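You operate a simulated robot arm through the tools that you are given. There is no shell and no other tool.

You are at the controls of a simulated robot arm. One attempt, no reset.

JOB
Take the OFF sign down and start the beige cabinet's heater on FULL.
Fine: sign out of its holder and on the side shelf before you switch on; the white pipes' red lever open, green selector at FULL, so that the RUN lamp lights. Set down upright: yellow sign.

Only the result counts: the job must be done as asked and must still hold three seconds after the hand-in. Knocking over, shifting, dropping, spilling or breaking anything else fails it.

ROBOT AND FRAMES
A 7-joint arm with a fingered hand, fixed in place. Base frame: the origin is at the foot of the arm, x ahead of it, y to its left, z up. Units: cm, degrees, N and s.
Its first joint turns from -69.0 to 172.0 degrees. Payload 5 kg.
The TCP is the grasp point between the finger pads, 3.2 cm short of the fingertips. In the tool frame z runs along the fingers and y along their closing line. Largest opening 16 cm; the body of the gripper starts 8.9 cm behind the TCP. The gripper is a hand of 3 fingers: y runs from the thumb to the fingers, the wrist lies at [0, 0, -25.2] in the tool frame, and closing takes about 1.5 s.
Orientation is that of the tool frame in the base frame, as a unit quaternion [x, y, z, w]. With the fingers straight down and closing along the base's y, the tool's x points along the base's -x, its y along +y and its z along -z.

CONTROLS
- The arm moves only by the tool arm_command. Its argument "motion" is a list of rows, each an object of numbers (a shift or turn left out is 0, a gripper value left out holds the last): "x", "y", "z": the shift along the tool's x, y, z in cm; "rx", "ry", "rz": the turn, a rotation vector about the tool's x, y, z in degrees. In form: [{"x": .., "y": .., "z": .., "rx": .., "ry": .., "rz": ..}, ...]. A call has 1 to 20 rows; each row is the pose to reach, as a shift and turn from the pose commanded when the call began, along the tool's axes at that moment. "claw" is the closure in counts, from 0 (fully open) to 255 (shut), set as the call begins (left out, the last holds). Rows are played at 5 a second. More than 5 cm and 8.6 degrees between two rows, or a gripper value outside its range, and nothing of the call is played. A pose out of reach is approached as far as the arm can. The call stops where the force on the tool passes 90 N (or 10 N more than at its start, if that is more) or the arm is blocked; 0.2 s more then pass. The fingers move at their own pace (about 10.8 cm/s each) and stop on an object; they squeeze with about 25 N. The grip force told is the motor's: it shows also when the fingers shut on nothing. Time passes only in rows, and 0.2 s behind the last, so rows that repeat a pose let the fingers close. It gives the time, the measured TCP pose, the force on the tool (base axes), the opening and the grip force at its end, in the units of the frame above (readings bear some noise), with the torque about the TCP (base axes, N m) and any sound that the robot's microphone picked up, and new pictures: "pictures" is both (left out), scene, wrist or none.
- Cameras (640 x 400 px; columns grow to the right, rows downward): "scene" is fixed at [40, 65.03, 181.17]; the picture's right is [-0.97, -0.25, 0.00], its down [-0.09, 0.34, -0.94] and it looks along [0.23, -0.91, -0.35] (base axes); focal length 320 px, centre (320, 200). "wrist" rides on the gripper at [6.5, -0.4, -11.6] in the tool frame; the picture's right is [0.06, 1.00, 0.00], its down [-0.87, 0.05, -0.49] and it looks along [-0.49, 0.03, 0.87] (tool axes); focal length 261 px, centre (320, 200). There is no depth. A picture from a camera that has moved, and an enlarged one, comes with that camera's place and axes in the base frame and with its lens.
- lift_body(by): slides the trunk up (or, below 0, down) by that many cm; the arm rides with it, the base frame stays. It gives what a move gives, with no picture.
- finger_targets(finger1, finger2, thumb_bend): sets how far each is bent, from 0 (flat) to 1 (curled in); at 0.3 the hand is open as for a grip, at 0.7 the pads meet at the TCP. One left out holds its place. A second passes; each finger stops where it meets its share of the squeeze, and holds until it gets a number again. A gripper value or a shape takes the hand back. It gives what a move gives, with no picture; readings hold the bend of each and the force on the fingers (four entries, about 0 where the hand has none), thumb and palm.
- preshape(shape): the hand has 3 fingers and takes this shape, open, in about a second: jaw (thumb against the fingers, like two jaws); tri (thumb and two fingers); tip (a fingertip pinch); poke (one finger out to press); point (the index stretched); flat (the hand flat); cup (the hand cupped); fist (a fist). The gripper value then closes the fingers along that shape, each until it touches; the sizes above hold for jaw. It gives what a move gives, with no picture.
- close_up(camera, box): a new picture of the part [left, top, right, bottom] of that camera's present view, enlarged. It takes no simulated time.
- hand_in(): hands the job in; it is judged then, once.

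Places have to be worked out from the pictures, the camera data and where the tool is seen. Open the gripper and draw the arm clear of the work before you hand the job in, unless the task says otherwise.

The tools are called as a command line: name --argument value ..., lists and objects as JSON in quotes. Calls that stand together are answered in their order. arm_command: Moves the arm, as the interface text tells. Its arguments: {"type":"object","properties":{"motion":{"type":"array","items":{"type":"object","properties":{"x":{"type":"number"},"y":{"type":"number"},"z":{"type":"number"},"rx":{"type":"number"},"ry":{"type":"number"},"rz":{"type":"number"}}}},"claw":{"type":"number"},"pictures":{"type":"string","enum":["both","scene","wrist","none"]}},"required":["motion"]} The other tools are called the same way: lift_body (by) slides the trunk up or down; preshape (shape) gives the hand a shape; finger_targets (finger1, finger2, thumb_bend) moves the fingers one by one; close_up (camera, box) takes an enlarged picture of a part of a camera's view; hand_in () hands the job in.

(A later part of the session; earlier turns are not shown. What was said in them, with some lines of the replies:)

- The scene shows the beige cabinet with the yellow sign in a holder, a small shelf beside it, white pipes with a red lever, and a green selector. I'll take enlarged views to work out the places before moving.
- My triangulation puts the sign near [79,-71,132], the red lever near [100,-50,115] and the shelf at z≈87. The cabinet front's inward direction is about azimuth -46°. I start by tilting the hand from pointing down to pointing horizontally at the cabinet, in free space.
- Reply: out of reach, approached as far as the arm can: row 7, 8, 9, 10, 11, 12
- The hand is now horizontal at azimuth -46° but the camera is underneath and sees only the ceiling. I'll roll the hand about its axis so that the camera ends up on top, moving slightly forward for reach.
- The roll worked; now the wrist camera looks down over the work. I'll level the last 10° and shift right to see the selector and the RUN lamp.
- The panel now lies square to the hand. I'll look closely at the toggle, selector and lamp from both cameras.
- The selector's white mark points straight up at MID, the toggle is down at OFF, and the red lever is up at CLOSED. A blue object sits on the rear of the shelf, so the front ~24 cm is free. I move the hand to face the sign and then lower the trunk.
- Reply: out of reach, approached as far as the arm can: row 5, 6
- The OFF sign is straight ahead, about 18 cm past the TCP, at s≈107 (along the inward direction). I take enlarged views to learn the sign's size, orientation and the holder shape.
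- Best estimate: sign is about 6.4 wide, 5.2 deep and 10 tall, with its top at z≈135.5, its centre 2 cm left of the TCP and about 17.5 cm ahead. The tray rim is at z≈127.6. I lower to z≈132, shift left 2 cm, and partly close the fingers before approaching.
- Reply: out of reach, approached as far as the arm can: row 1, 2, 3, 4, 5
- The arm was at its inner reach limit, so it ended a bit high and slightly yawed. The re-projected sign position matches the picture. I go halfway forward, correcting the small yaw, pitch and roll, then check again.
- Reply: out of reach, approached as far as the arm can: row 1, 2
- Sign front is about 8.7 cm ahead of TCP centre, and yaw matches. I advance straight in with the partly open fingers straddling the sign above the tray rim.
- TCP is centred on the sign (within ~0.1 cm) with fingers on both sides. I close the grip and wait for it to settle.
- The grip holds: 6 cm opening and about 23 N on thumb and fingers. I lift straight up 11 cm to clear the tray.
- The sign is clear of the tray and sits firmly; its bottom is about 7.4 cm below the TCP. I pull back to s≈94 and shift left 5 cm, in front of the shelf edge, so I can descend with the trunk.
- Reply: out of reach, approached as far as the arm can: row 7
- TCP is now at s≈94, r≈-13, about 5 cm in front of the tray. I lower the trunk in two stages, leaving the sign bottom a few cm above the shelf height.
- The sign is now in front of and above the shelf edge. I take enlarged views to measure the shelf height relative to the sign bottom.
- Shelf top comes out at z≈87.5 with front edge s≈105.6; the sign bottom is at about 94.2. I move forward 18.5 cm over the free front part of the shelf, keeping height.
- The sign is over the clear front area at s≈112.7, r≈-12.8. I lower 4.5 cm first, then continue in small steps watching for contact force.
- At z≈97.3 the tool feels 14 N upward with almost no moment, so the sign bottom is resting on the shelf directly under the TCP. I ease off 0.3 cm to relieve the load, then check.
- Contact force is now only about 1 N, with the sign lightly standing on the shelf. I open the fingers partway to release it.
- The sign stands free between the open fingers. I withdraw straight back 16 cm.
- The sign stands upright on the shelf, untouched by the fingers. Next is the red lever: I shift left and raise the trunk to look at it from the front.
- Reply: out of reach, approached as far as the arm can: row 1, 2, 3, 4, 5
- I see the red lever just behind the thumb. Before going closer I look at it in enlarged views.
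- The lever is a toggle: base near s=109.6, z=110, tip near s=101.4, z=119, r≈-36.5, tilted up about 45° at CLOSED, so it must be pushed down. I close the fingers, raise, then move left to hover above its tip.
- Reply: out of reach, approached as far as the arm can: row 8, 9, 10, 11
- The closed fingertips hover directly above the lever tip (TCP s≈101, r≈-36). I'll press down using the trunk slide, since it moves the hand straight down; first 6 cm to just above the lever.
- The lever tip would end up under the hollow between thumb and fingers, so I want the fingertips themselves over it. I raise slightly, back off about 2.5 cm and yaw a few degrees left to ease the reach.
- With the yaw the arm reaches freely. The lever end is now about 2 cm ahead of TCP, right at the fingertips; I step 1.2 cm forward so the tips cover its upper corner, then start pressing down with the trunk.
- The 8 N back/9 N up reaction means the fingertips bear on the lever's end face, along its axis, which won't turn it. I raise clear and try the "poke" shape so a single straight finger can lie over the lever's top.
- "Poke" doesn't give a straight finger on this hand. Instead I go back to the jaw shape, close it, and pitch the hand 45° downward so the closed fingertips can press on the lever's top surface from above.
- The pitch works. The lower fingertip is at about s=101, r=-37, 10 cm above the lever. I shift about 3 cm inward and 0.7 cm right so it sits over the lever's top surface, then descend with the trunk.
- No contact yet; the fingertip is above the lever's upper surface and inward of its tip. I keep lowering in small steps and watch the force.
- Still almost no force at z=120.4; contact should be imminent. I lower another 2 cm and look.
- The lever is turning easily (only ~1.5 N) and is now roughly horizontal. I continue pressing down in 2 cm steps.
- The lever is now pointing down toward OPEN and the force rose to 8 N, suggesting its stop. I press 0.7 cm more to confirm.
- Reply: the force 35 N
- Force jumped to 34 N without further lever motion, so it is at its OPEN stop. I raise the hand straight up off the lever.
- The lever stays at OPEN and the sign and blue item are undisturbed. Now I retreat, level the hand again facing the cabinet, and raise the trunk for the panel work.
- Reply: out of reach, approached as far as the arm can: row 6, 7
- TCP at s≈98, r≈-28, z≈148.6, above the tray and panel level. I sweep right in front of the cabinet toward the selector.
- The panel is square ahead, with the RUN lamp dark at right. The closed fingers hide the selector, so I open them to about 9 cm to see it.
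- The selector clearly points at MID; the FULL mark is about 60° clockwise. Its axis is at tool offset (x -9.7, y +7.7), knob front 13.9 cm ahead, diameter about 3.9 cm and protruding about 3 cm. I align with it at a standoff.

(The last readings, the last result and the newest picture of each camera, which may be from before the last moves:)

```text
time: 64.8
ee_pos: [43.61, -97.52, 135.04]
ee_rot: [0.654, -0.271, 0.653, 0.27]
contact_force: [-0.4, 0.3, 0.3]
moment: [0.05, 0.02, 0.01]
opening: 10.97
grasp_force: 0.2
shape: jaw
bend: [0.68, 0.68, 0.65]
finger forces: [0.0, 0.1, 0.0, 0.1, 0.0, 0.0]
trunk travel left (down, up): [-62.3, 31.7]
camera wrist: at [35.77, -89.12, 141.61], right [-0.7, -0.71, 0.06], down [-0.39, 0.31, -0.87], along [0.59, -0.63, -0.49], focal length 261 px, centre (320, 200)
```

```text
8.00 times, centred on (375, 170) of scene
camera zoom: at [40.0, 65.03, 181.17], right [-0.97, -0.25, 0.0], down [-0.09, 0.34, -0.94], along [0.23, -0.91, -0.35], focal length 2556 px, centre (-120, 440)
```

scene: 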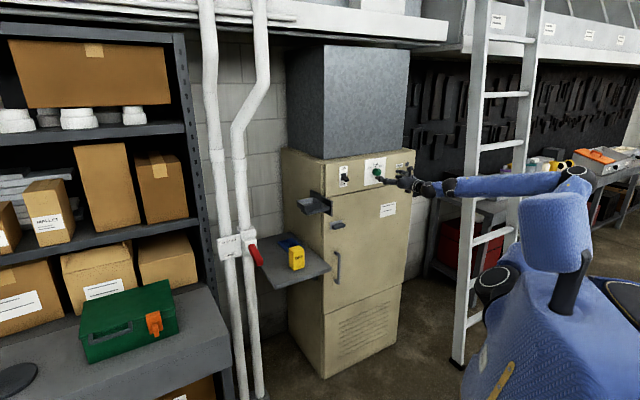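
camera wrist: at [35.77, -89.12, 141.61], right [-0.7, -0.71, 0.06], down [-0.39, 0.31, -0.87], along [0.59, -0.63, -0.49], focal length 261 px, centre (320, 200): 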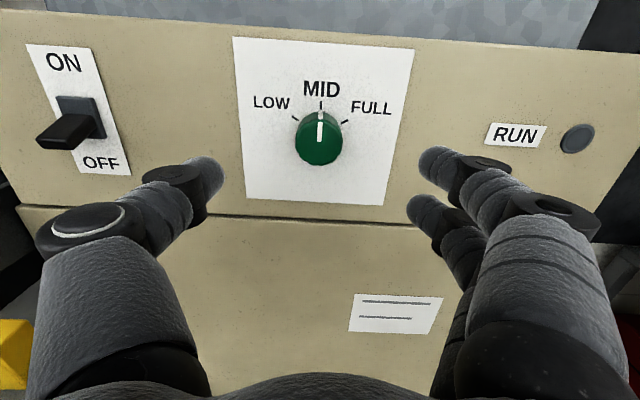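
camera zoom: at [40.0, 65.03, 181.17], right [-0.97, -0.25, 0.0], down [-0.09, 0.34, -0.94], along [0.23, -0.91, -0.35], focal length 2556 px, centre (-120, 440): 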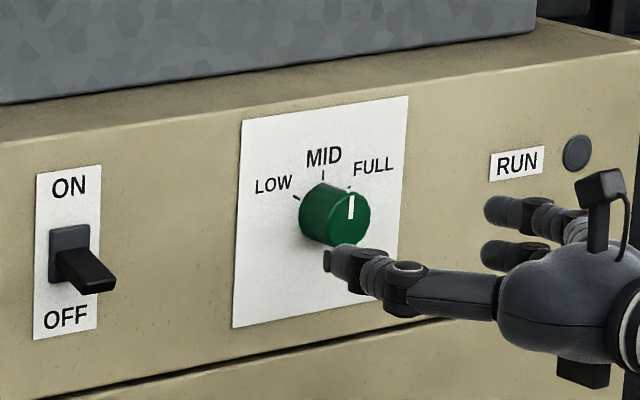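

TCP is aligned with the knob axis within 0.15 cm and the tick geometry gives 60° between MID and FULL. I advance 8.3 cm so that the fingertips surround the knob just short of the panel.

arm_command --motion '[{"z": 2}, {"z": 4}, {"z": 6}, {"z": 7.5}, {"z": 8.3}, {"z": 8.3}]'

close_up --camera "scene" --box '[335, 145, 415, 195]'

```text
time: 66.2
ee_pos: [49.55, -103.47, 135.1]
ee_rot: [0.655, -0.27, 0.653, 0.268]
contact_force: [0.6, -0.1, 1.4]
moment: [-0.02, -0.05, -0.02]
opening: 10.94
grasp_force: 0.2
shape: jaw
bend: [0.68, 0.68, 0.65]
finger forces: [0.0, 0.0, 0.1, 0.0, 0.0, 0.0]
trunk travel left (down, up): [-62.3, 31.7]
camera wrist: at [41.77, -95.06, 141.63], right [-0.7, -0.71, 0.06], down [-0.39, 0.31, -0.87], along [0.59, -0.63, -0.49], focal length 261 px, centre (320, 200)
```

scene: 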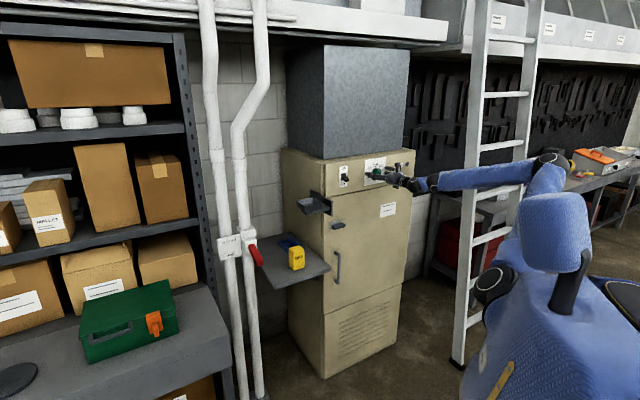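
wrist: 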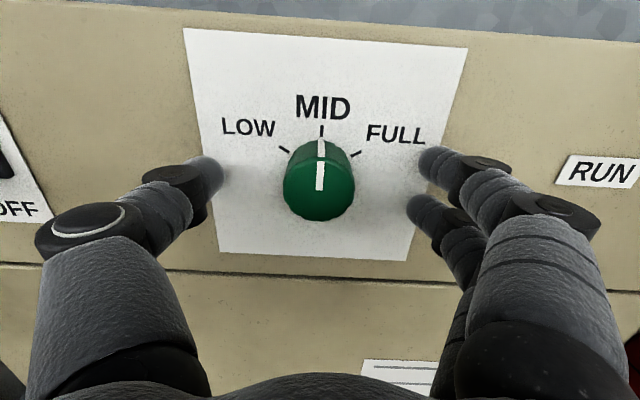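

```text
8.00 times, centred on (375, 170) of scene
camera zoom: at [40.0, 65.03, 181.17], right [-0.97, -0.25, 0.0], down [-0.09, 0.34, -0.94], along [0.23, -0.91, -0.35], focal length 2556 px, centre (-120, 440)
```

zoom: 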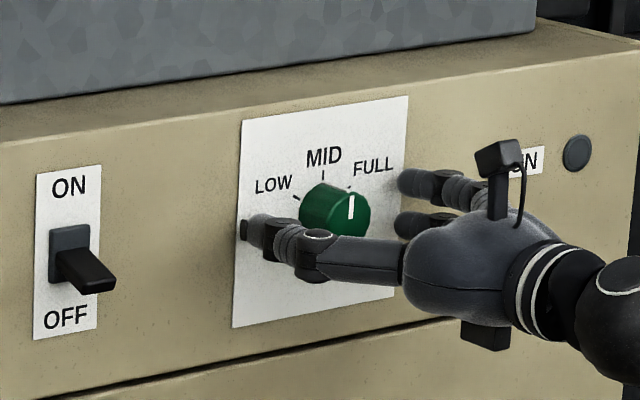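

The fingertips straddle the knob on-axis without contact. I close on it.

arm_command --motion '[{"x": 0}, {"x": 0}, {"x": 0}, {"x": 0}, {"x": 0}, {"x": 0}, {"x": 0}, {"x": 0}]' --claw 255

close_up --camera "wrist" --box '[210, 80, 430, 260]'

```text
time: 68.0
ee_pos: [49.69, -103.45, 134.92]
ee_rot: [0.654, -0.271, 0.652, 0.27]
contact_force: [2.1, -1.0, 0.5]
moment: [-0.01, -0.03, -0.01]
opening: 2.93
grasp_force: 24.5
shape: jaw
bend: [0.73, 0.73, 0.7]
finger forces: [11.1, 10.6, 0.0, 0.0, 22.4, 0.0]
trunk travel left (down, up): [-62.3, 31.7]
camera wrist: at [41.8, -95.07, 141.59], right [-0.7, -0.71, 0.06], down [-0.39, 0.31, -0.87], along [0.59, -0.63, -0.49], focal length 261 px, centre (320, 200)
```

scene: 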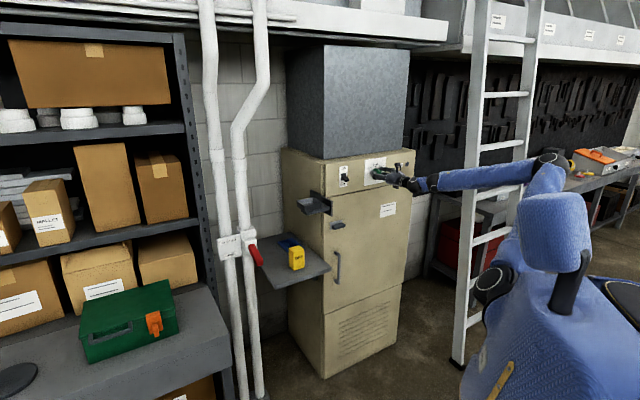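
wrist: 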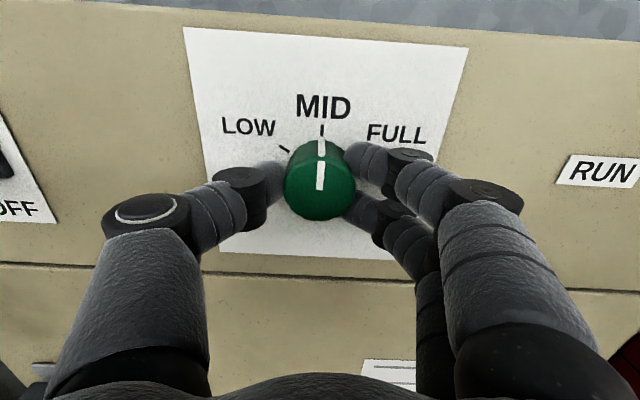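

```text
2.22 times, centred on (320, 170) of wrist
camera zoom: at [41.8, -95.07, 141.59], right [-0.7, -0.71, 0.06], down [-0.39, 0.31, -0.87], along [0.59, -0.63, -0.49], focal length 579 px, centre (320, 267)
```

zoom: 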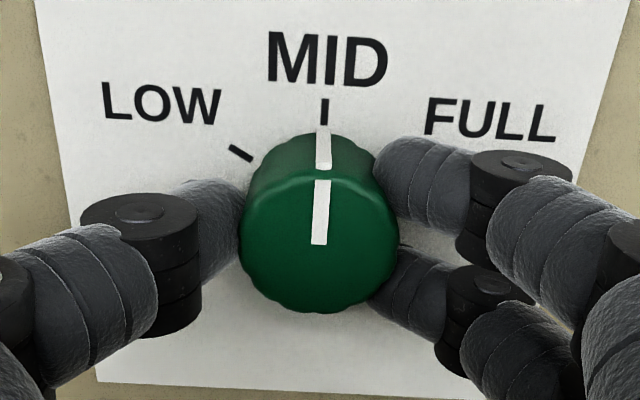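

The knob is held between thumb and two fingers with balanced force. I turn it clockwise 20° first to confirm direction and following.

arm_command --motion '[{"rz": 4}, {"rz": 8}, {"rz": 12}, {"rz": 16}, {"rz": 20}]'

close_up --camera "wrist" --box '[210, 80, 430, 260]'

```text
time: 69.2
ee_pos: [49.56, -103.25, 134.92]
ee_rot: [0.597, -0.38, 0.69, 0.151]
contact_force: [10.8, -18.4, 15.1]
moment: [-0.2, -0.17, -0.17]
opening: 2.8
grasp_force: 25.0
shape: jaw
bend: [0.72, 0.72, 0.7]
finger forces: [13.7, 8.9, 0.1, 0.1, 18.8, 0.1]
trunk travel left (down, up): [-62.3, 31.7]
camera wrist: at [40.14, -96.51, 141.21], right [-0.68, -0.68, -0.28], down [-0.17, 0.52, -0.83], along [0.71, -0.51, -0.47], focal length 261 px, centre (320, 200)
```

scene: 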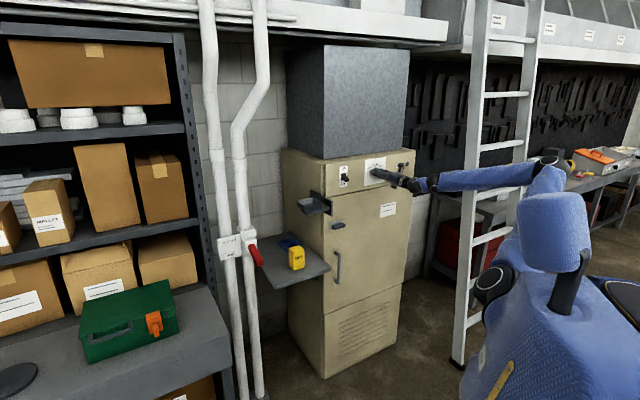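
wrist: 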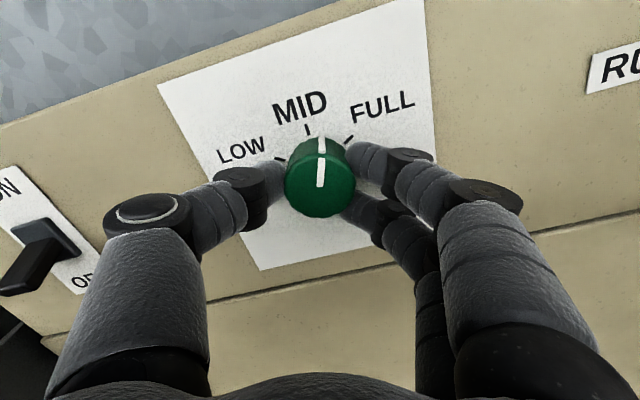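

```text
2.22 times, centred on (320, 170) of wrist
camera zoom: at [40.14, -96.51, 141.21], right [-0.68, -0.68, -0.28], down [-0.17, 0.52, -0.83], along [0.71, -0.51, -0.47], focal length 579 px, centre (320, 267)
```

zoom: 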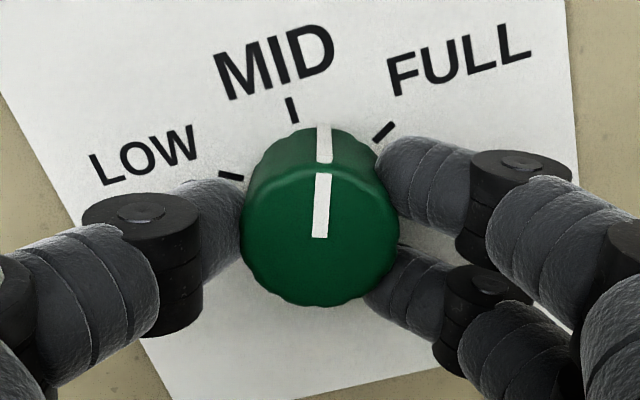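

The knob follows the hand exactly (about 20° so far), with moderate reaction forces. I continue clockwise another 20°, easing slightly upward to relieve the 15 N vertical load.

arm_command --motion '[{"x": 0.1, "rz": 4}, {"x": 0.2, "rz": 8}, {"x": 0.2, "rz": 12}, {"x": 0.2, "rz": 16}, {"x": 0.2, "rz": 20}]' --pictures "wrist"

close_up --camera "wrist" --box '[210, 80, 430, 260]'

```text
time: 70.4
ee_pos: [49.58, -103.32, 134.97]
ee_rot: [0.523, -0.479, 0.705, 0.029]
contact_force: [5.4, -12.3, 8.8]
moment: [-0.1, -0.11, -0.05]
opening: 2.75
grasp_force: 25.3
shape: jaw
bend: [0.72, 0.72, 0.7]
finger forces: [13.0, 10.4, 0.0, 0.0, 22.1, 0.1]
trunk travel left (down, up): [-62.3, 31.7]
camera wrist: at [38.73, -97.96, 140.23], right [-0.57, -0.57, -0.6], down [0.02, 0.72, -0.7], along [0.82, -0.41, -0.4], focal length 261 px, centre (320, 200)
```

wrist: 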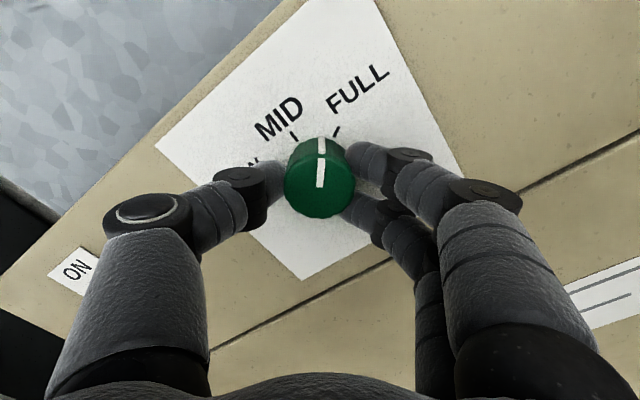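

```text
2.22 times, centred on (320, 170) of wrist
camera zoom: at [38.73, -97.96, 140.23], right [-0.57, -0.57, -0.6], down [0.02, 0.72, -0.7], along [0.82, -0.41, -0.4], focal length 579 px, centre (320, 267)
```

zoom: 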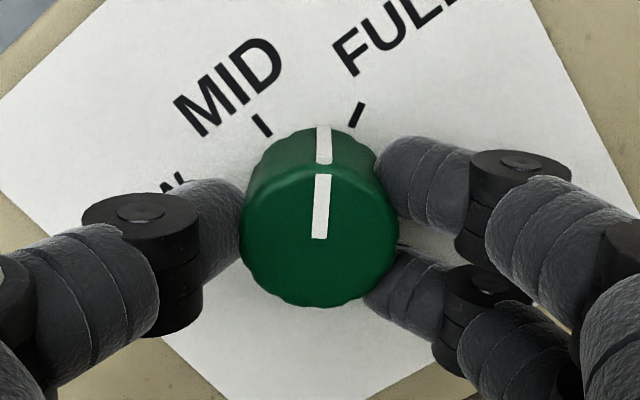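

Indicator is now about 40° clockwise and the FULL tick is approaching. I turn the last 20°.

arm_command --motion '[{"x": 0.1, "rz": 4}, {"x": 0.1, "rz": 8}, {"x": 0.1, "rz": 12}, {"x": 0.1, "rz": 16}, {"x": 0.1, "rz": 20}, {"x": 0.1, "rz": 20}]' --pictures "wrist"

close_up --camera "wrist" --box '[210, 80, 430, 260]'

```text
time: 71.8
ee_pos: [49.62, -103.31, 135.0]
ee_rot: [0.432, -0.563, 0.699, -0.094]
contact_force: [3.7, 1.5, -3.7]
moment: [0.0, 0.05, 0.1]
opening: 2.79
grasp_force: 25.3
shape: jaw
bend: [0.72, 0.72, 0.7]
finger forces: [12.5, 14.9, 0.1, 0.1, 23.3, 0.1]
trunk travel left (down, up): [-62.3, 31.7]
camera wrist: at [37.65, -99.11, 138.66], right [-0.39, -0.39, -0.83], down [0.16, 0.86, -0.48], along [0.91, -0.32, -0.28], focal length 261 px, centre (320, 200)
```

wrist: 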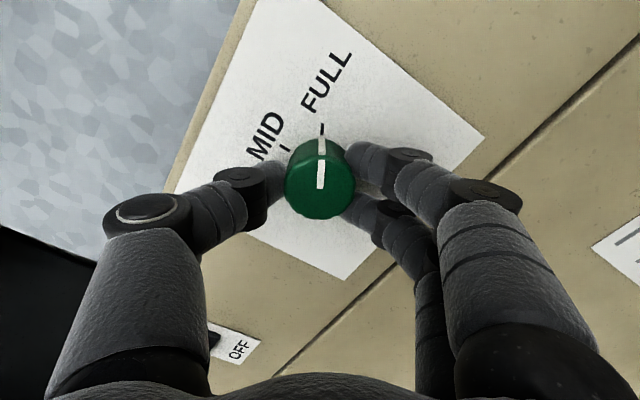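

```text
2.22 times, centred on (320, 170) of wrist
camera zoom: at [37.65, -99.11, 138.66], right [-0.39, -0.39, -0.83], down [0.16, 0.86, -0.48], along [0.91, -0.32, -0.28], focal length 579 px, centre (320, 267)
```

zoom: 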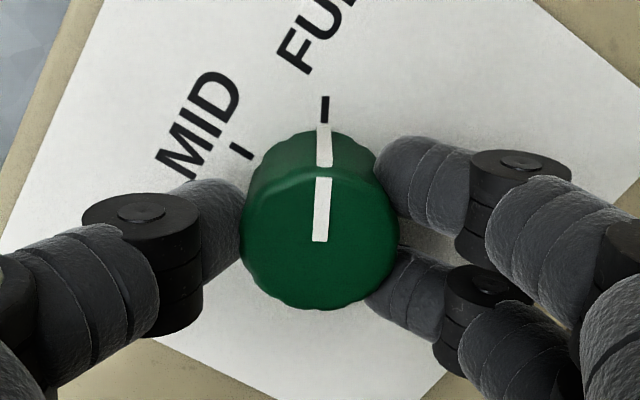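

The white mark now lines up with the FULL tick. I open the fingers to release the knob.

arm_command --motion '[{"x": 0}, {"x": 0}, {"x": 0}, {"x": 0}, {"x": 0}, {"x": 0}]' --claw 80 --pictures "wrist"

arm_command --motion '[{"z": -1.5}, {"z": -3.5}, {"z": -6}, {"z": -8.5}, {"z": -10.5}, {"z": -10.5}]'

close_up --camera "wrist" --box '[210, 60, 430, 240]'

close_up --camera "scene" --box '[335, 145, 415, 195]'

```text
time: 73.2
ee_pos: [49.49, -103.38, 135.16]
ee_rot: [0.432, -0.562, 0.699, -0.093]
contact_force: [-0.2, -0.7, -0.5]
moment: [-0.01, -0.02, -0.01]
opening: 10.94
grasp_force: 0.0
shape: jaw
bend: [0.68, 0.68, 0.65]
finger forces: [0.1, 0.0, 0.0, 0.0, 0.0, 0.0]
trunk travel left (down, up): [-62.3, 31.7]
camera wrist: at [37.55, -99.12, 138.77], right [-0.39, -0.39, -0.83], down [0.16, 0.86, -0.48], along [0.91, -0.32, -0.28], focal length 261 px, centre (320, 200)
```

wrist: 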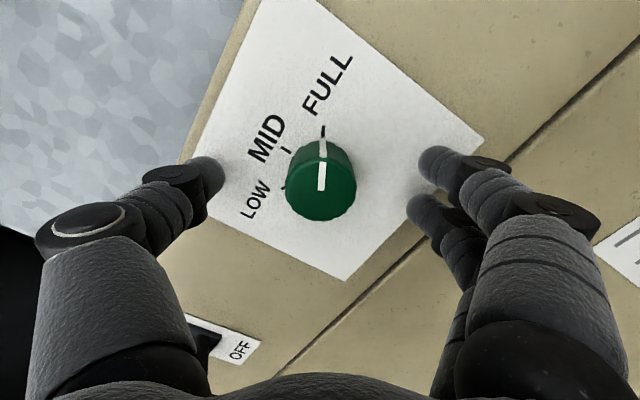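

```text
time: 74.6
ee_pos: [42.22, -95.87, 135.18]
ee_rot: [0.431, -0.562, 0.699, -0.094]
contact_force: [-0.3, -0.5, -1.5]
moment: [-0.01, -0.01, -0.01]
opening: 10.97
grasp_force: 0.1
shape: jaw
bend: [0.68, 0.68, 0.65]
finger forces: [0.0, 0.0, 0.0, 0.0, 0.1, 0.0]
trunk travel left (down, up): [-62.3, 31.7]
camera wrist: at [30.27, -91.68, 138.79], right [-0.39, -0.39, -0.83], down [0.16, 0.86, -0.48], along [0.91, -0.32, -0.28], focal length 261 px, centre (320, 200)
```

scene: 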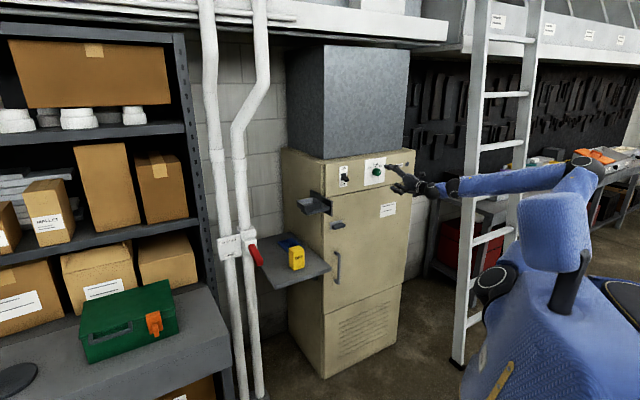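
wrist: 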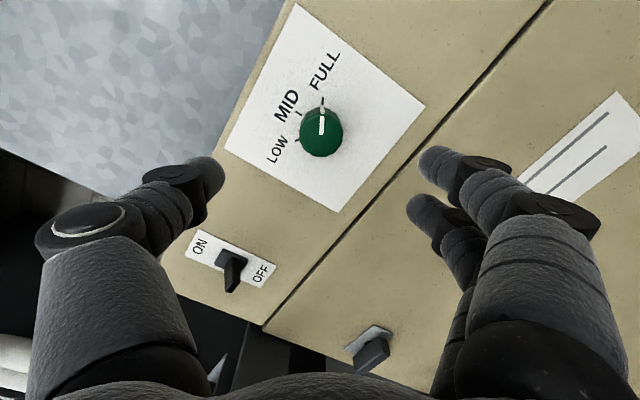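

```text
2.22 times, centred on (320, 150) of wrist
camera zoom: at [30.27, -91.68, 138.79], right [-0.39, -0.39, -0.83], down [0.16, 0.86, -0.48], along [0.91, -0.32, -0.28], focal length 579 px, centre (320, 311)
```

zoom: 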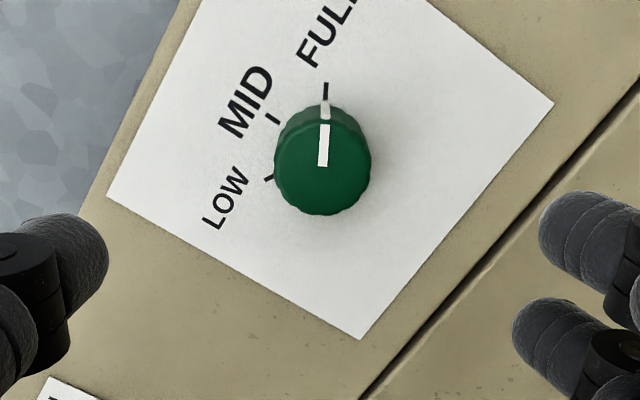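

```text
8.00 times, centred on (375, 170) of scene
camera zoom: at [40.0, 65.03, 181.17], right [-0.97, -0.25, 0.0], down [-0.09, 0.34, -0.94], along [0.23, -0.91, -0.35], focal length 2556 px, centre (-120, 440)
```

zoom: 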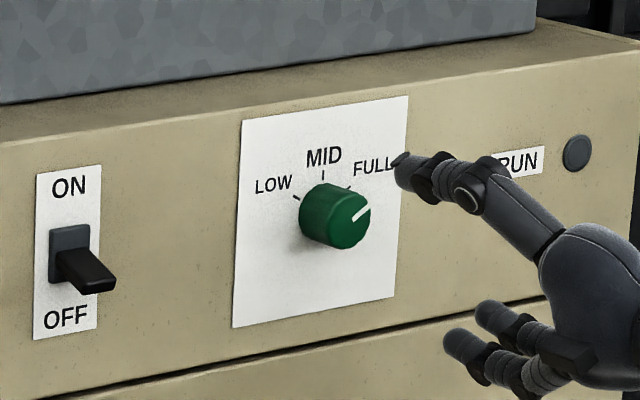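

The selector reads FULL from both cameras. Now I unroll the hand back to level before going to the toggle switch.

arm_command --motion '[{"rz": -7.5}, {"rz": -15}, {"rz": -22.5}, {"rz": -30}, {"rz": -37.5}, {"rz": -45}, {"rz": -52.5}, {"rz": -60}, {"rz": -60}]' --pictures "none"

arm_command --motion '[{"y": -4, "x": 1, "z": -0.5}, {"y": -8, "x": 2, "z": -1}, {"y": -12, "x": 3, "z": -1.5}, {"y": -16, "x": 3.5, "z": -2}, {"y": -20, "x": 4, "z": -2}, {"y": -21, "x": 4, "z": -2}]'

close_up --camera "wrist" --box '[220, 80, 420, 240]'

close_up --camera "scene" --box '[325, 155, 389, 195]'

```text
time: 76.6
ee_pos: [42.08, -95.95, 135.14]
ee_rot: [0.655, -0.27, 0.653, 0.269]
contact_force: [0.7, 0.2, -0.8]
moment: [-0.03, 0.03, -0.01]
opening: 10.97
grasp_force: 0.0
shape: jaw
bend: [0.68, 0.68, 0.65]
finger forces: [0.1, 0.0, 0.0, 0.1, 0.0, 0.1]
trunk travel left (down, up): [-62.3, 31.7]
```

```text
time: 78.0
ee_pos: [55.17, -79.73, 139.18]
ee_rot: [0.654, -0.271, 0.652, 0.269]
contact_force: [-0.5, 0.1, 0.1]
moment: [-0.02, -0.02, 0.02]
opening: 10.95
grasp_force: 0.1
shape: jaw
bend: [0.68, 0.68, 0.65]
finger forces: [0.0, 0.0, 0.0, 0.1, 0.0, 0.0]
trunk travel left (down, up): [-62.3, 31.7]
camera wrist: at [47.35, -71.34, 145.74], right [-0.7, -0.71, 0.06], down [-0.39, 0.31, -0.87], along [0.59, -0.63, -0.49], focal length 261 px, centre (320, 200)
```

scene: 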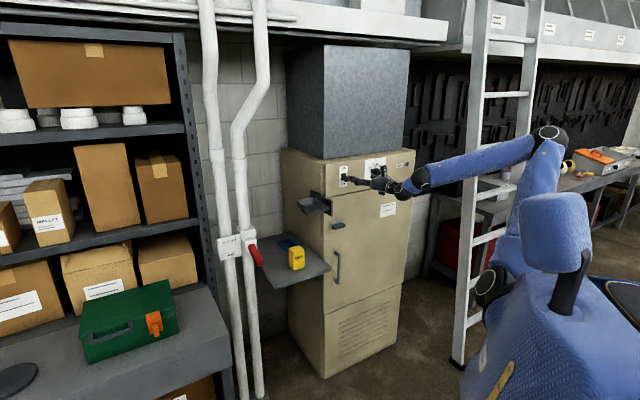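
wrist: 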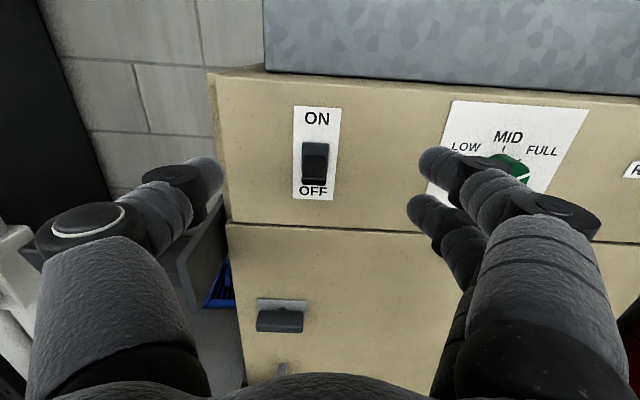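

```text
2.50 times, centred on (320, 160) of wrist
camera zoom: at [47.35, -71.34, 145.74], right [-0.7, -0.71, 0.06], down [-0.39, 0.31, -0.87], along [0.59, -0.63, -0.49], focal length 652 px, centre (320, 300)
```

zoom: 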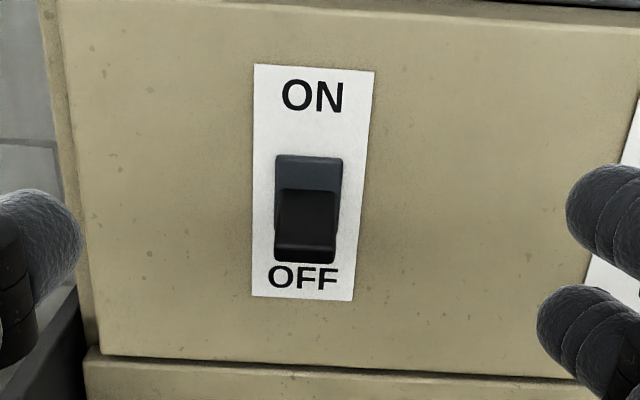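

```text
10.00 times, centred on (357, 175) of scene
camera zoom: at [40.0, 65.03, 181.17], right [-0.97, -0.25, 0.0], down [-0.09, 0.34, -0.94], along [0.23, -0.91, -0.35], focal length 3195 px, centre (-50, 450)
```

zoom: 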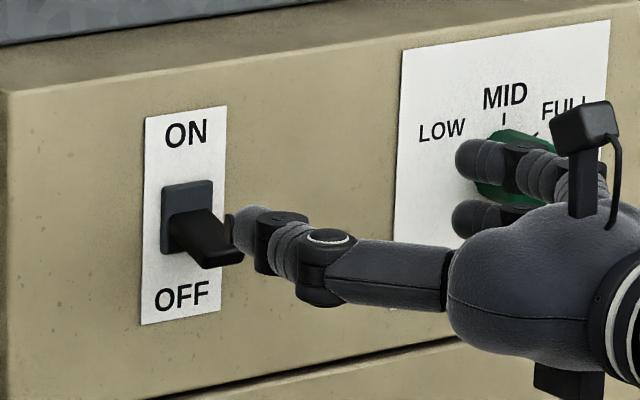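

The toggle bar sticks out about 4 cm at r≈16, angled down, its tip bottom at z≈133.3. I close the fingers, lower to pass beneath it, and then approach so that the fingertips end up under the bar.

arm_command --motion '[{"x": -2.5, "y": -0.5}, {"x": -5, "y": -1}, {"x": -7.5, "y": -1.3}, {"x": -9.4, "y": -1.3}, {"x": -9.4, "y": -1.3}, {"x": -9.4, "y": -1.3}, {"x": -9.4, "y": -1.3}, {"x": -9.4, "y": -1.3, "z": 2}, {"x": -9.4, "y": -1.3, "z": 4}, {"x": -9.4, "y": -1.3, "z": 6}, {"x": -9.4, "y": -1.3, "z": 8}, {"x": -9.4, "y": -1.3, "z": 8}]' --claw 255

close_up --camera "wrist" --box '[220, 60, 420, 220]'

close_up --camera "scene" --box '[325, 155, 389, 195]'

```text
time: 80.6
ee_pos: [61.87, -84.39, 129.73]
ee_rot: [0.655, -0.271, 0.653, 0.269]
contact_force: [-0.7, 0.1, -0.5]
moment: [-0.01, 0.03, 0.01]
opening: 0.01
grasp_force: 24.6
shape: jaw
bend: [0.65, 0.65, 0.67]
finger forces: [0.0, 0.0, 0.1, 0.0, 0.0, 0.0]
trunk travel left (down, up): [-62.3, 31.7]
camera wrist: at [54.21, -76.01, 136.36], right [-0.7, -0.71, 0.06], down [-0.39, 0.31, -0.87], along [0.59, -0.63, -0.49], focal length 261 px, centre (320, 200)
```

scene: 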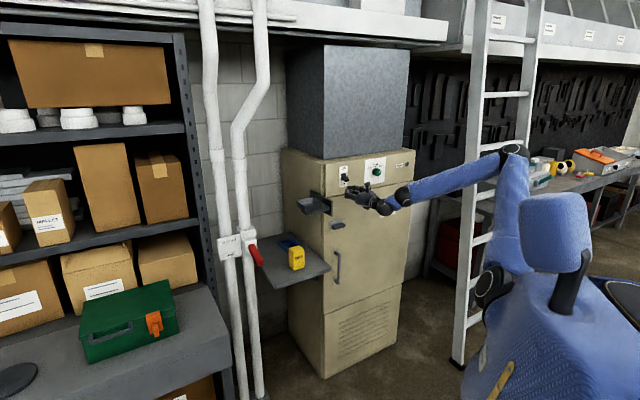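
wrist: 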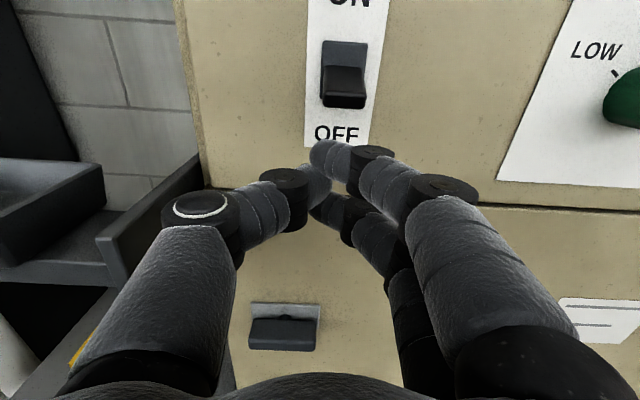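

```text
2.50 times, centred on (320, 140) of wrist
camera zoom: at [54.21, -76.01, 136.36], right [-0.7, -0.71, 0.06], down [-0.39, 0.31, -0.87], along [0.59, -0.63, -0.49], focal length 652 px, centre (320, 350)
```

zoom: 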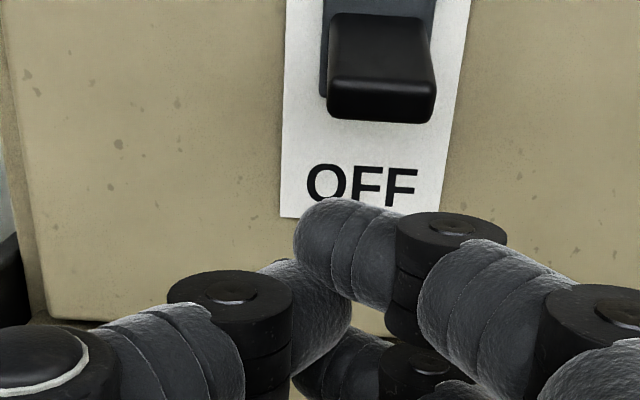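

```text
10.00 times, centred on (357, 175) of scene
camera zoom: at [40.0, 65.03, 181.17], right [-0.97, -0.25, 0.0], down [-0.09, 0.34, -0.94], along [0.23, -0.91, -0.35], focal length 3195 px, centre (-50, 450)
```

zoom: 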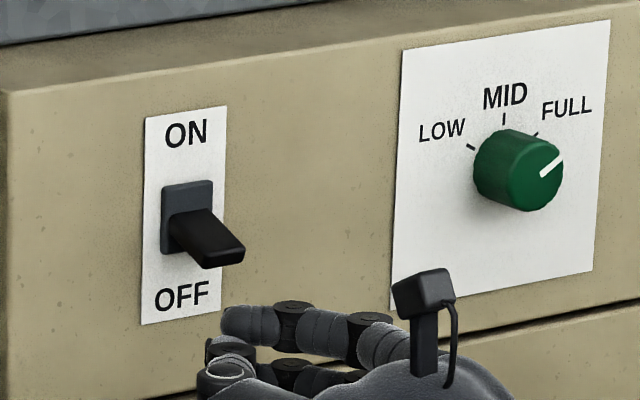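

The fingertips are 1.5 cm lower than the bar, and the bar is centred over the upper finger. I move 3.7 cm forward under it.

arm_command --motion '[{"z": 1}, {"z": 2}, {"z": 3}, {"z": 3.7}, {"z": 3.7}]' --pictures "none"

close_up --camera "wrist" --box '[220, 40, 420, 200]'

close_up --camera "scene" --box '[325, 155, 389, 195]'

```text
time: 81.8
ee_pos: [64.46, -86.89, 129.87]
ee_rot: [0.654, -0.271, 0.652, 0.269]
contact_force: [0.2, -0.3, -0.6]
moment: [0.01, 0.02, -0.03]
opening: 0.0
grasp_force: 25.1
shape: jaw
bend: [0.65, 0.65, 0.67]
finger forces: [0.0, 0.1, 0.0, 0.0, 0.1, 0.1]
trunk travel left (down, up): [-62.3, 31.7]
```

```text
2.50 times, centred on (320, 120) of wrist
camera zoom: at [56.74, -78.52, 136.36], right [-0.7, -0.71, 0.06], down [-0.39, 0.31, -0.87], along [0.59, -0.63, -0.49], focal length 652 px, centre (320, 400)
```

zoom: 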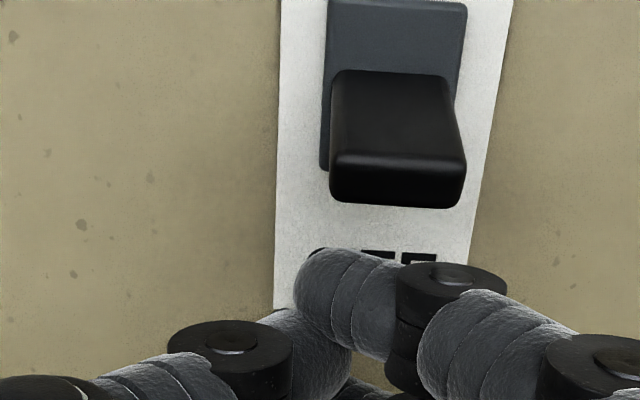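

```text
10.00 times, centred on (357, 175) of scene
camera zoom: at [40.0, 65.03, 181.17], right [-0.97, -0.25, 0.0], down [-0.09, 0.34, -0.94], along [0.23, -0.91, -0.35], focal length 3195 px, centre (-50, 450)
```

zoom: 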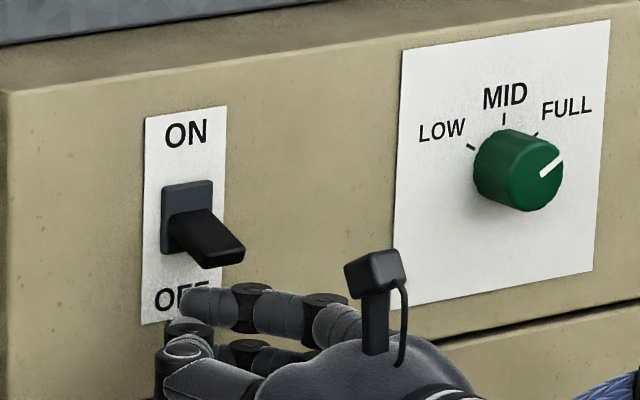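

The fingertips are under the bar with no contact. I raise with the trunk in 1 cm steps to push the toggle up.

lift_body --by 1.2

lift_body --by 1

close_up --camera "wrist" --box '[220, 40, 420, 200]'

close_up --camera "scene" --box '[325, 155, 389, 195]'

```text
time: 82.4
ee_pos: [64.65, -86.91, 130.93]
ee_rot: [0.656, -0.27, 0.652, 0.268]
contact_force: [0.9, 0.0, -0.6]
moment: [-0.05, -0.05, -0.01]
opening: 0.0
grasp_force: 25.1
shape: jaw
bend: [0.65, 0.65, 0.67]
finger forces: [0.0, 0.0, 0.1, 0.1, 0.1, 0.1]
trunk travel left (down, up): [-63.5, 30.5]
```

```text
time: 83.0
ee_pos: [64.6, -87.03, 131.91]
ee_rot: [0.655, -0.271, 0.652, 0.27]
contact_force: [0.2, 0.1, -0.3]
moment: [0.0, 0.0, -0.03]
opening: 0.02
grasp_force: 24.8
shape: jaw
bend: [0.65, 0.65, 0.67]
finger forces: [0.0, 0.0, 0.0, 0.0, 0.0, 0.0]
trunk travel left (down, up): [-64.5, 29.5]
```

```text
2.50 times, centred on (320, 120) of wrist
camera zoom: at [56.77, -78.55, 138.52], right [-0.7, -0.71, 0.06], down [-0.39, 0.31, -0.87], along [0.59, -0.63, -0.49], focal length 652 px, centre (320, 400)
```

zoom: 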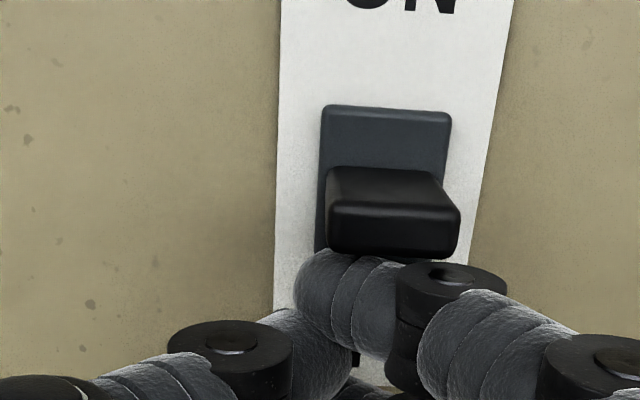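

```text
10.00 times, centred on (357, 175) of scene
camera zoom: at [40.0, 65.03, 181.17], right [-0.97, -0.25, 0.0], down [-0.09, 0.34, -0.94], along [0.23, -0.91, -0.35], focal length 3195 px, centre (-50, 450)
```

zoom: 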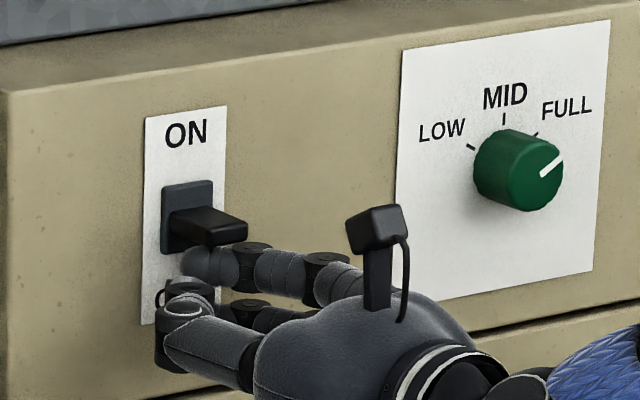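

The bar is rotating upward with negligible force. I continue raising in 1 cm steps.

lift_body --by 1

lift_body --by 1

close_up --camera "wrist" --box '[220, 40, 420, 200]'

close_up --camera "scene" --box '[325, 145, 421, 205]'

```text
time: 83.6
ee_pos: [64.56, -86.88, 132.91]
ee_rot: [0.655, -0.27, 0.653, 0.269]
contact_force: [-0.3, -0.5, 0.6]
moment: [-0.01, 0.0, -0.02]
opening: 0.0
grasp_force: 24.9
shape: jaw
bend: [0.65, 0.65, 0.67]
finger forces: [0.0, 0.0, 0.0, 0.0, 0.1, 0.0]
trunk travel left (down, up): [-65.5, 28.5]
```

```text
time: 84.2
ee_pos: [64.58, -87.02, 133.13]
ee_rot: [0.658, -0.272, 0.649, 0.269]
contact_force: [-15.5, 9.6, -42.2]
moment: [0.78, 0.67, -0.15]
opening: 0.0
grasp_force: 25.5
shape: jaw
bend: [0.67, 0.65, 0.67]
finger forces: [57.7, 0.0, 0.0, 0.0, 0.1, 0.0]
trunk travel left (down, up): [-66.5, 27.5]
```

```text
2.50 times, centred on (320, 120) of wrist
camera zoom: at [56.8, -78.74, 139.83], right [-0.7, -0.71, 0.06], down [-0.4, 0.32, -0.86], along [0.59, -0.63, -0.5], focal length 652 px, centre (320, 400)
```

zoom: 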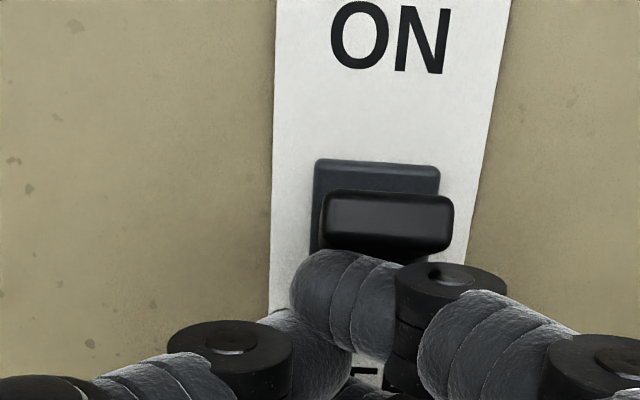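

```text
6.67 times, centred on (373, 175) of scene
camera zoom: at [40.0, 65.03, 181.17], right [-0.97, -0.25, 0.0], down [-0.09, 0.34, -0.94], along [0.23, -0.91, -0.35], focal length 2130 px, centre (-33, 367)
```

zoom: 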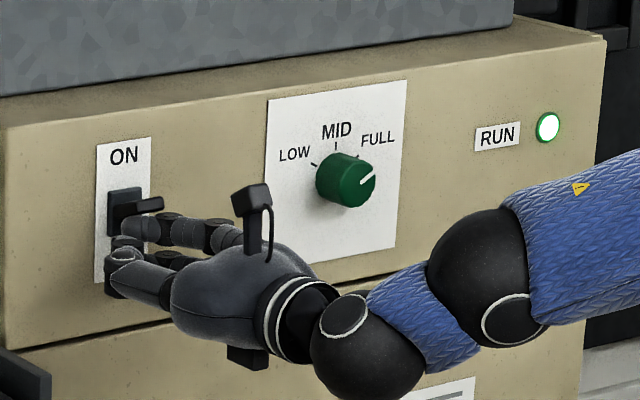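

The RUN lamp is lit green, and the toggle is against its ON stop (42 N). I lower the hand off the toggle, then retreat straight back.

lift_body --by -3

arm_command --motion '[{"z": -1.5}, {"z": -3.5}, {"z": -6}, {"z": -8.5}, {"z": -11}, {"z": -13}, {"z": -13}]'

close_up --camera "scene" --box '[325, 145, 421, 205]'

close_up --camera "scene" --box '[205, 180, 365, 300]'

```text
time: 84.9
ee_pos: [64.59, -86.82, 131.08]
ee_rot: [0.654, -0.27, 0.653, 0.269]
contact_force: [0.4, -0.2, 0.5]
moment: [-0.05, 0.02, -0.02]
opening: 0.01
grasp_force: 25.3
shape: jaw
bend: [0.66, 0.65, 0.67]
finger forces: [0.1, 0.0, 0.1, 0.1, 0.0, 0.1]
trunk travel left (down, up): [-63.5, 30.5]
```

```text
time: 86.5
ee_pos: [55.41, -77.77, 131.01]
ee_rot: [0.655, -0.271, 0.652, 0.269]
contact_force: [-0.1, -0.6, -0.3]
moment: [-0.01, -0.01, -0.01]
opening: 0.01
grasp_force: 24.9
shape: jaw
bend: [0.66, 0.65, 0.67]
finger forces: [0.0, 0.0, 0.0, 0.0, 0.0, 0.0]
trunk travel left (down, up): [-63.5, 30.5]
camera wrist: at [47.58, -69.32, 137.73], right [-0.7, -0.71, 0.06], down [-0.39, 0.31, -0.87], along [0.59, -0.63, -0.49], focal length 261 px, centre (320, 200)
```

scene: 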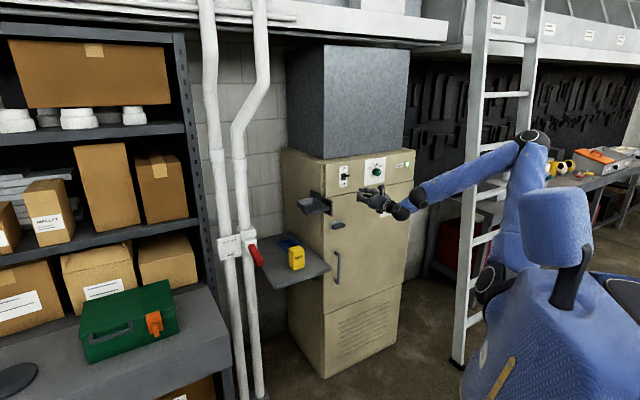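
wrist: 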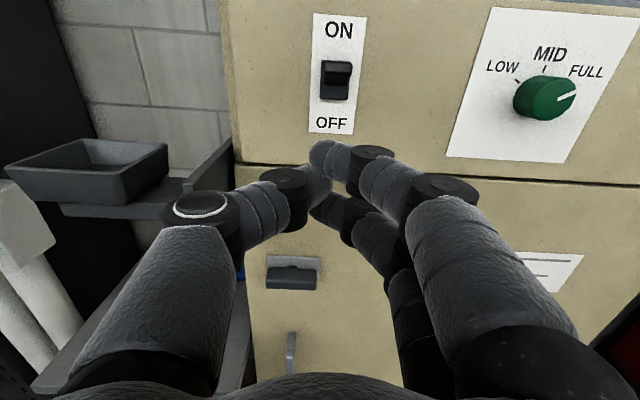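

```text
6.67 times, centred on (373, 175) of scene
camera zoom: at [40.0, 65.03, 181.17], right [-0.97, -0.25, 0.0], down [-0.09, 0.34, -0.94], along [0.23, -0.91, -0.35], focal length 2130 px, centre (-33, 367)
```

zoom: 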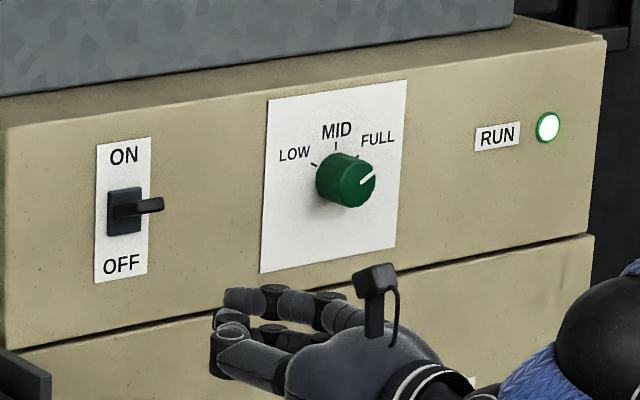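

```text
3.33 times, centred on (285, 240) of scene
camera zoom: at [40.0, 65.03, 181.17], right [-0.97, -0.25, 0.0], down [-0.09, 0.34, -0.94], along [0.23, -0.91, -0.35], focal length 1065 px, centre (437, 67)
```

zoom: 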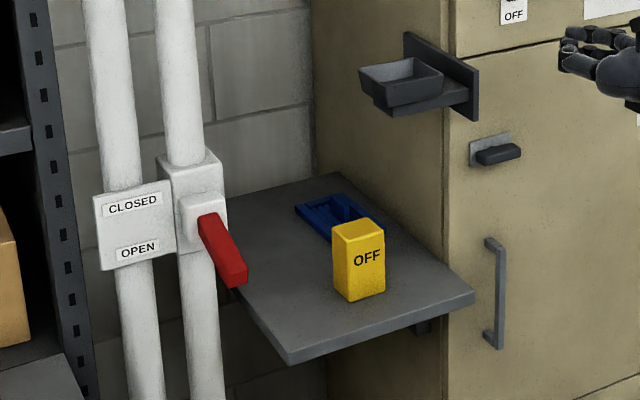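

Everything reads right: RUN lit, toggle ON, selector FULL, lever OPEN, sign upright on the shelf. I open the gripper and draw the arm further back, letting some time pass to confirm it holds.

arm_command --motion '[{"x": 1, "z": -1}, {"x": 2.5, "z": -2}, {"x": 4, "z": -3}, {"x": 5.5, "z": -4}, {"x": 7, "z": -5}, {"x": 7, "z": -5}, {"x": 7, "z": -5}, {"x": 7, "z": -5}, {"x": 7, "z": -5}, {"x": 7, "z": -5}]' --claw 0

lift_body --by 15

close_up --camera "scene" --box '[325, 145, 421, 205]'

close_up --camera "scene" --box '[200, 150, 440, 300]'

```text
time: 88.7
ee_pos: [51.77, -74.21, 137.94]
ee_rot: [0.655, -0.271, 0.652, 0.269]
contact_force: [0.2, -0.2, -0.1]
moment: [0.0, -0.01, 0.0]
opening: 16.02
grasp_force: 0.1
shape: jaw
bend: [0.3, 0.3, 0.3]
finger forces: [0.0, 0.0, 0.0, 0.0, 0.0, 0.1]
trunk travel left (down, up): [-63.5, 30.5]
camera wrist: at [44.03, -65.83, 144.56], right [-0.7, -0.71, 0.06], down [-0.39, 0.31, -0.87], along [0.59, -0.63, -0.49], focal length 261 px, centre (320, 200)
```

scene: 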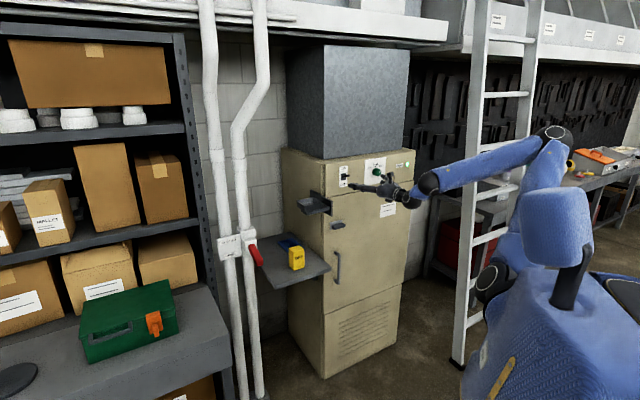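
wrist: 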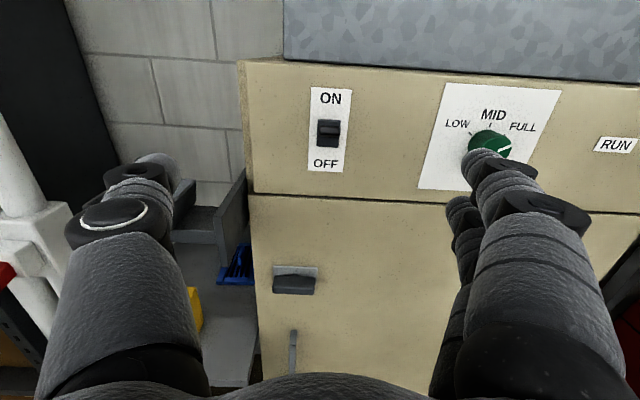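

```text
time: 90.5
ee_pos: [51.88, -74.2, 152.85]
ee_rot: [0.654, -0.271, 0.653, 0.27]
contact_force: [-1.0, -0.7, 1.0]
moment: [0.02, 0.01, -0.02]
opening: 15.99
grasp_force: 0.0
shape: jaw
bend: [0.3, 0.3, 0.3]
finger forces: [0.1, 0.1, 0.1, 0.0, 0.1, 0.1]
trunk travel left (down, up): [-78.5, 15.5]
```

```text
6.67 times, centred on (373, 175) of scene
camera zoom: at [40.0, 65.03, 181.17], right [-0.97, -0.25, 0.0], down [-0.09, 0.34, -0.94], along [0.23, -0.91, -0.35], focal length 2130 px, centre (-33, 367)
```

zoom: 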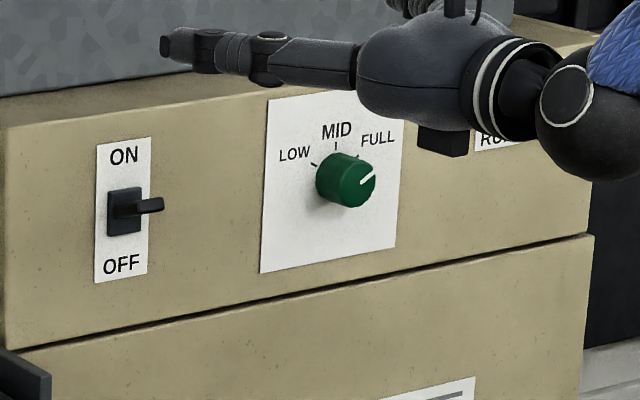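

```text
2.67 times, centred on (320, 225) of scene
camera zoom: at [40.0, 65.03, 181.17], right [-0.97, -0.25, 0.0], down [-0.09, 0.34, -0.94], along [0.23, -0.91, -0.35], focal length 852 px, centre (320, 133)
```

zoom: 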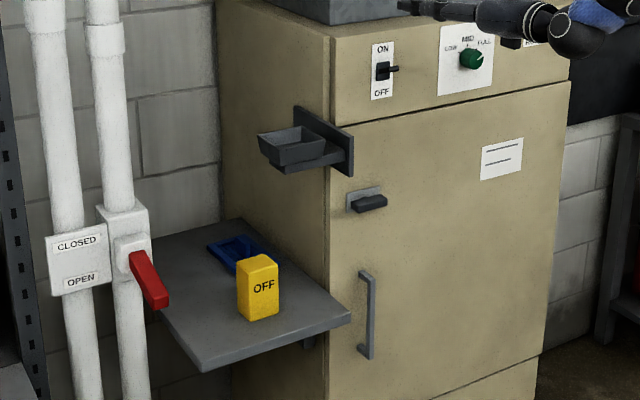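

After several more seconds the toggle, selector, lever and sign are all unchanged; the lamp was still lit in the latest clear view. The gripper is open and well back from the cabinet, so I hand in.

hand_in

```text
The job is handed in.
```

The heater is running on FULL and the RUN lamp is lit green. I've handed the job in, but no verdict has come back yet.

- **Sign:** the yellow OFF sign came out of its holder first and is standing upright on the front part of the side shelf. The blue item behind it was not touched.
- **Lever:** the red lever on the white pipes is pushed down to its OPEN stop.
- **Selector:** the green selector was turned from MID to FULL, and its mark lines up with the FULL tick.
- **Switch:** the cabinet's toggle was switched to ON last. The lamp came on as it reached its stop.

In the last pictures before hand-in, the sign, lever, selector and toggle were all unchanged. My arm was blocking the RUN lamp in the final view, so I last saw it lit a couple of seconds before that. The gripper is open and pulled back from the cabinet.
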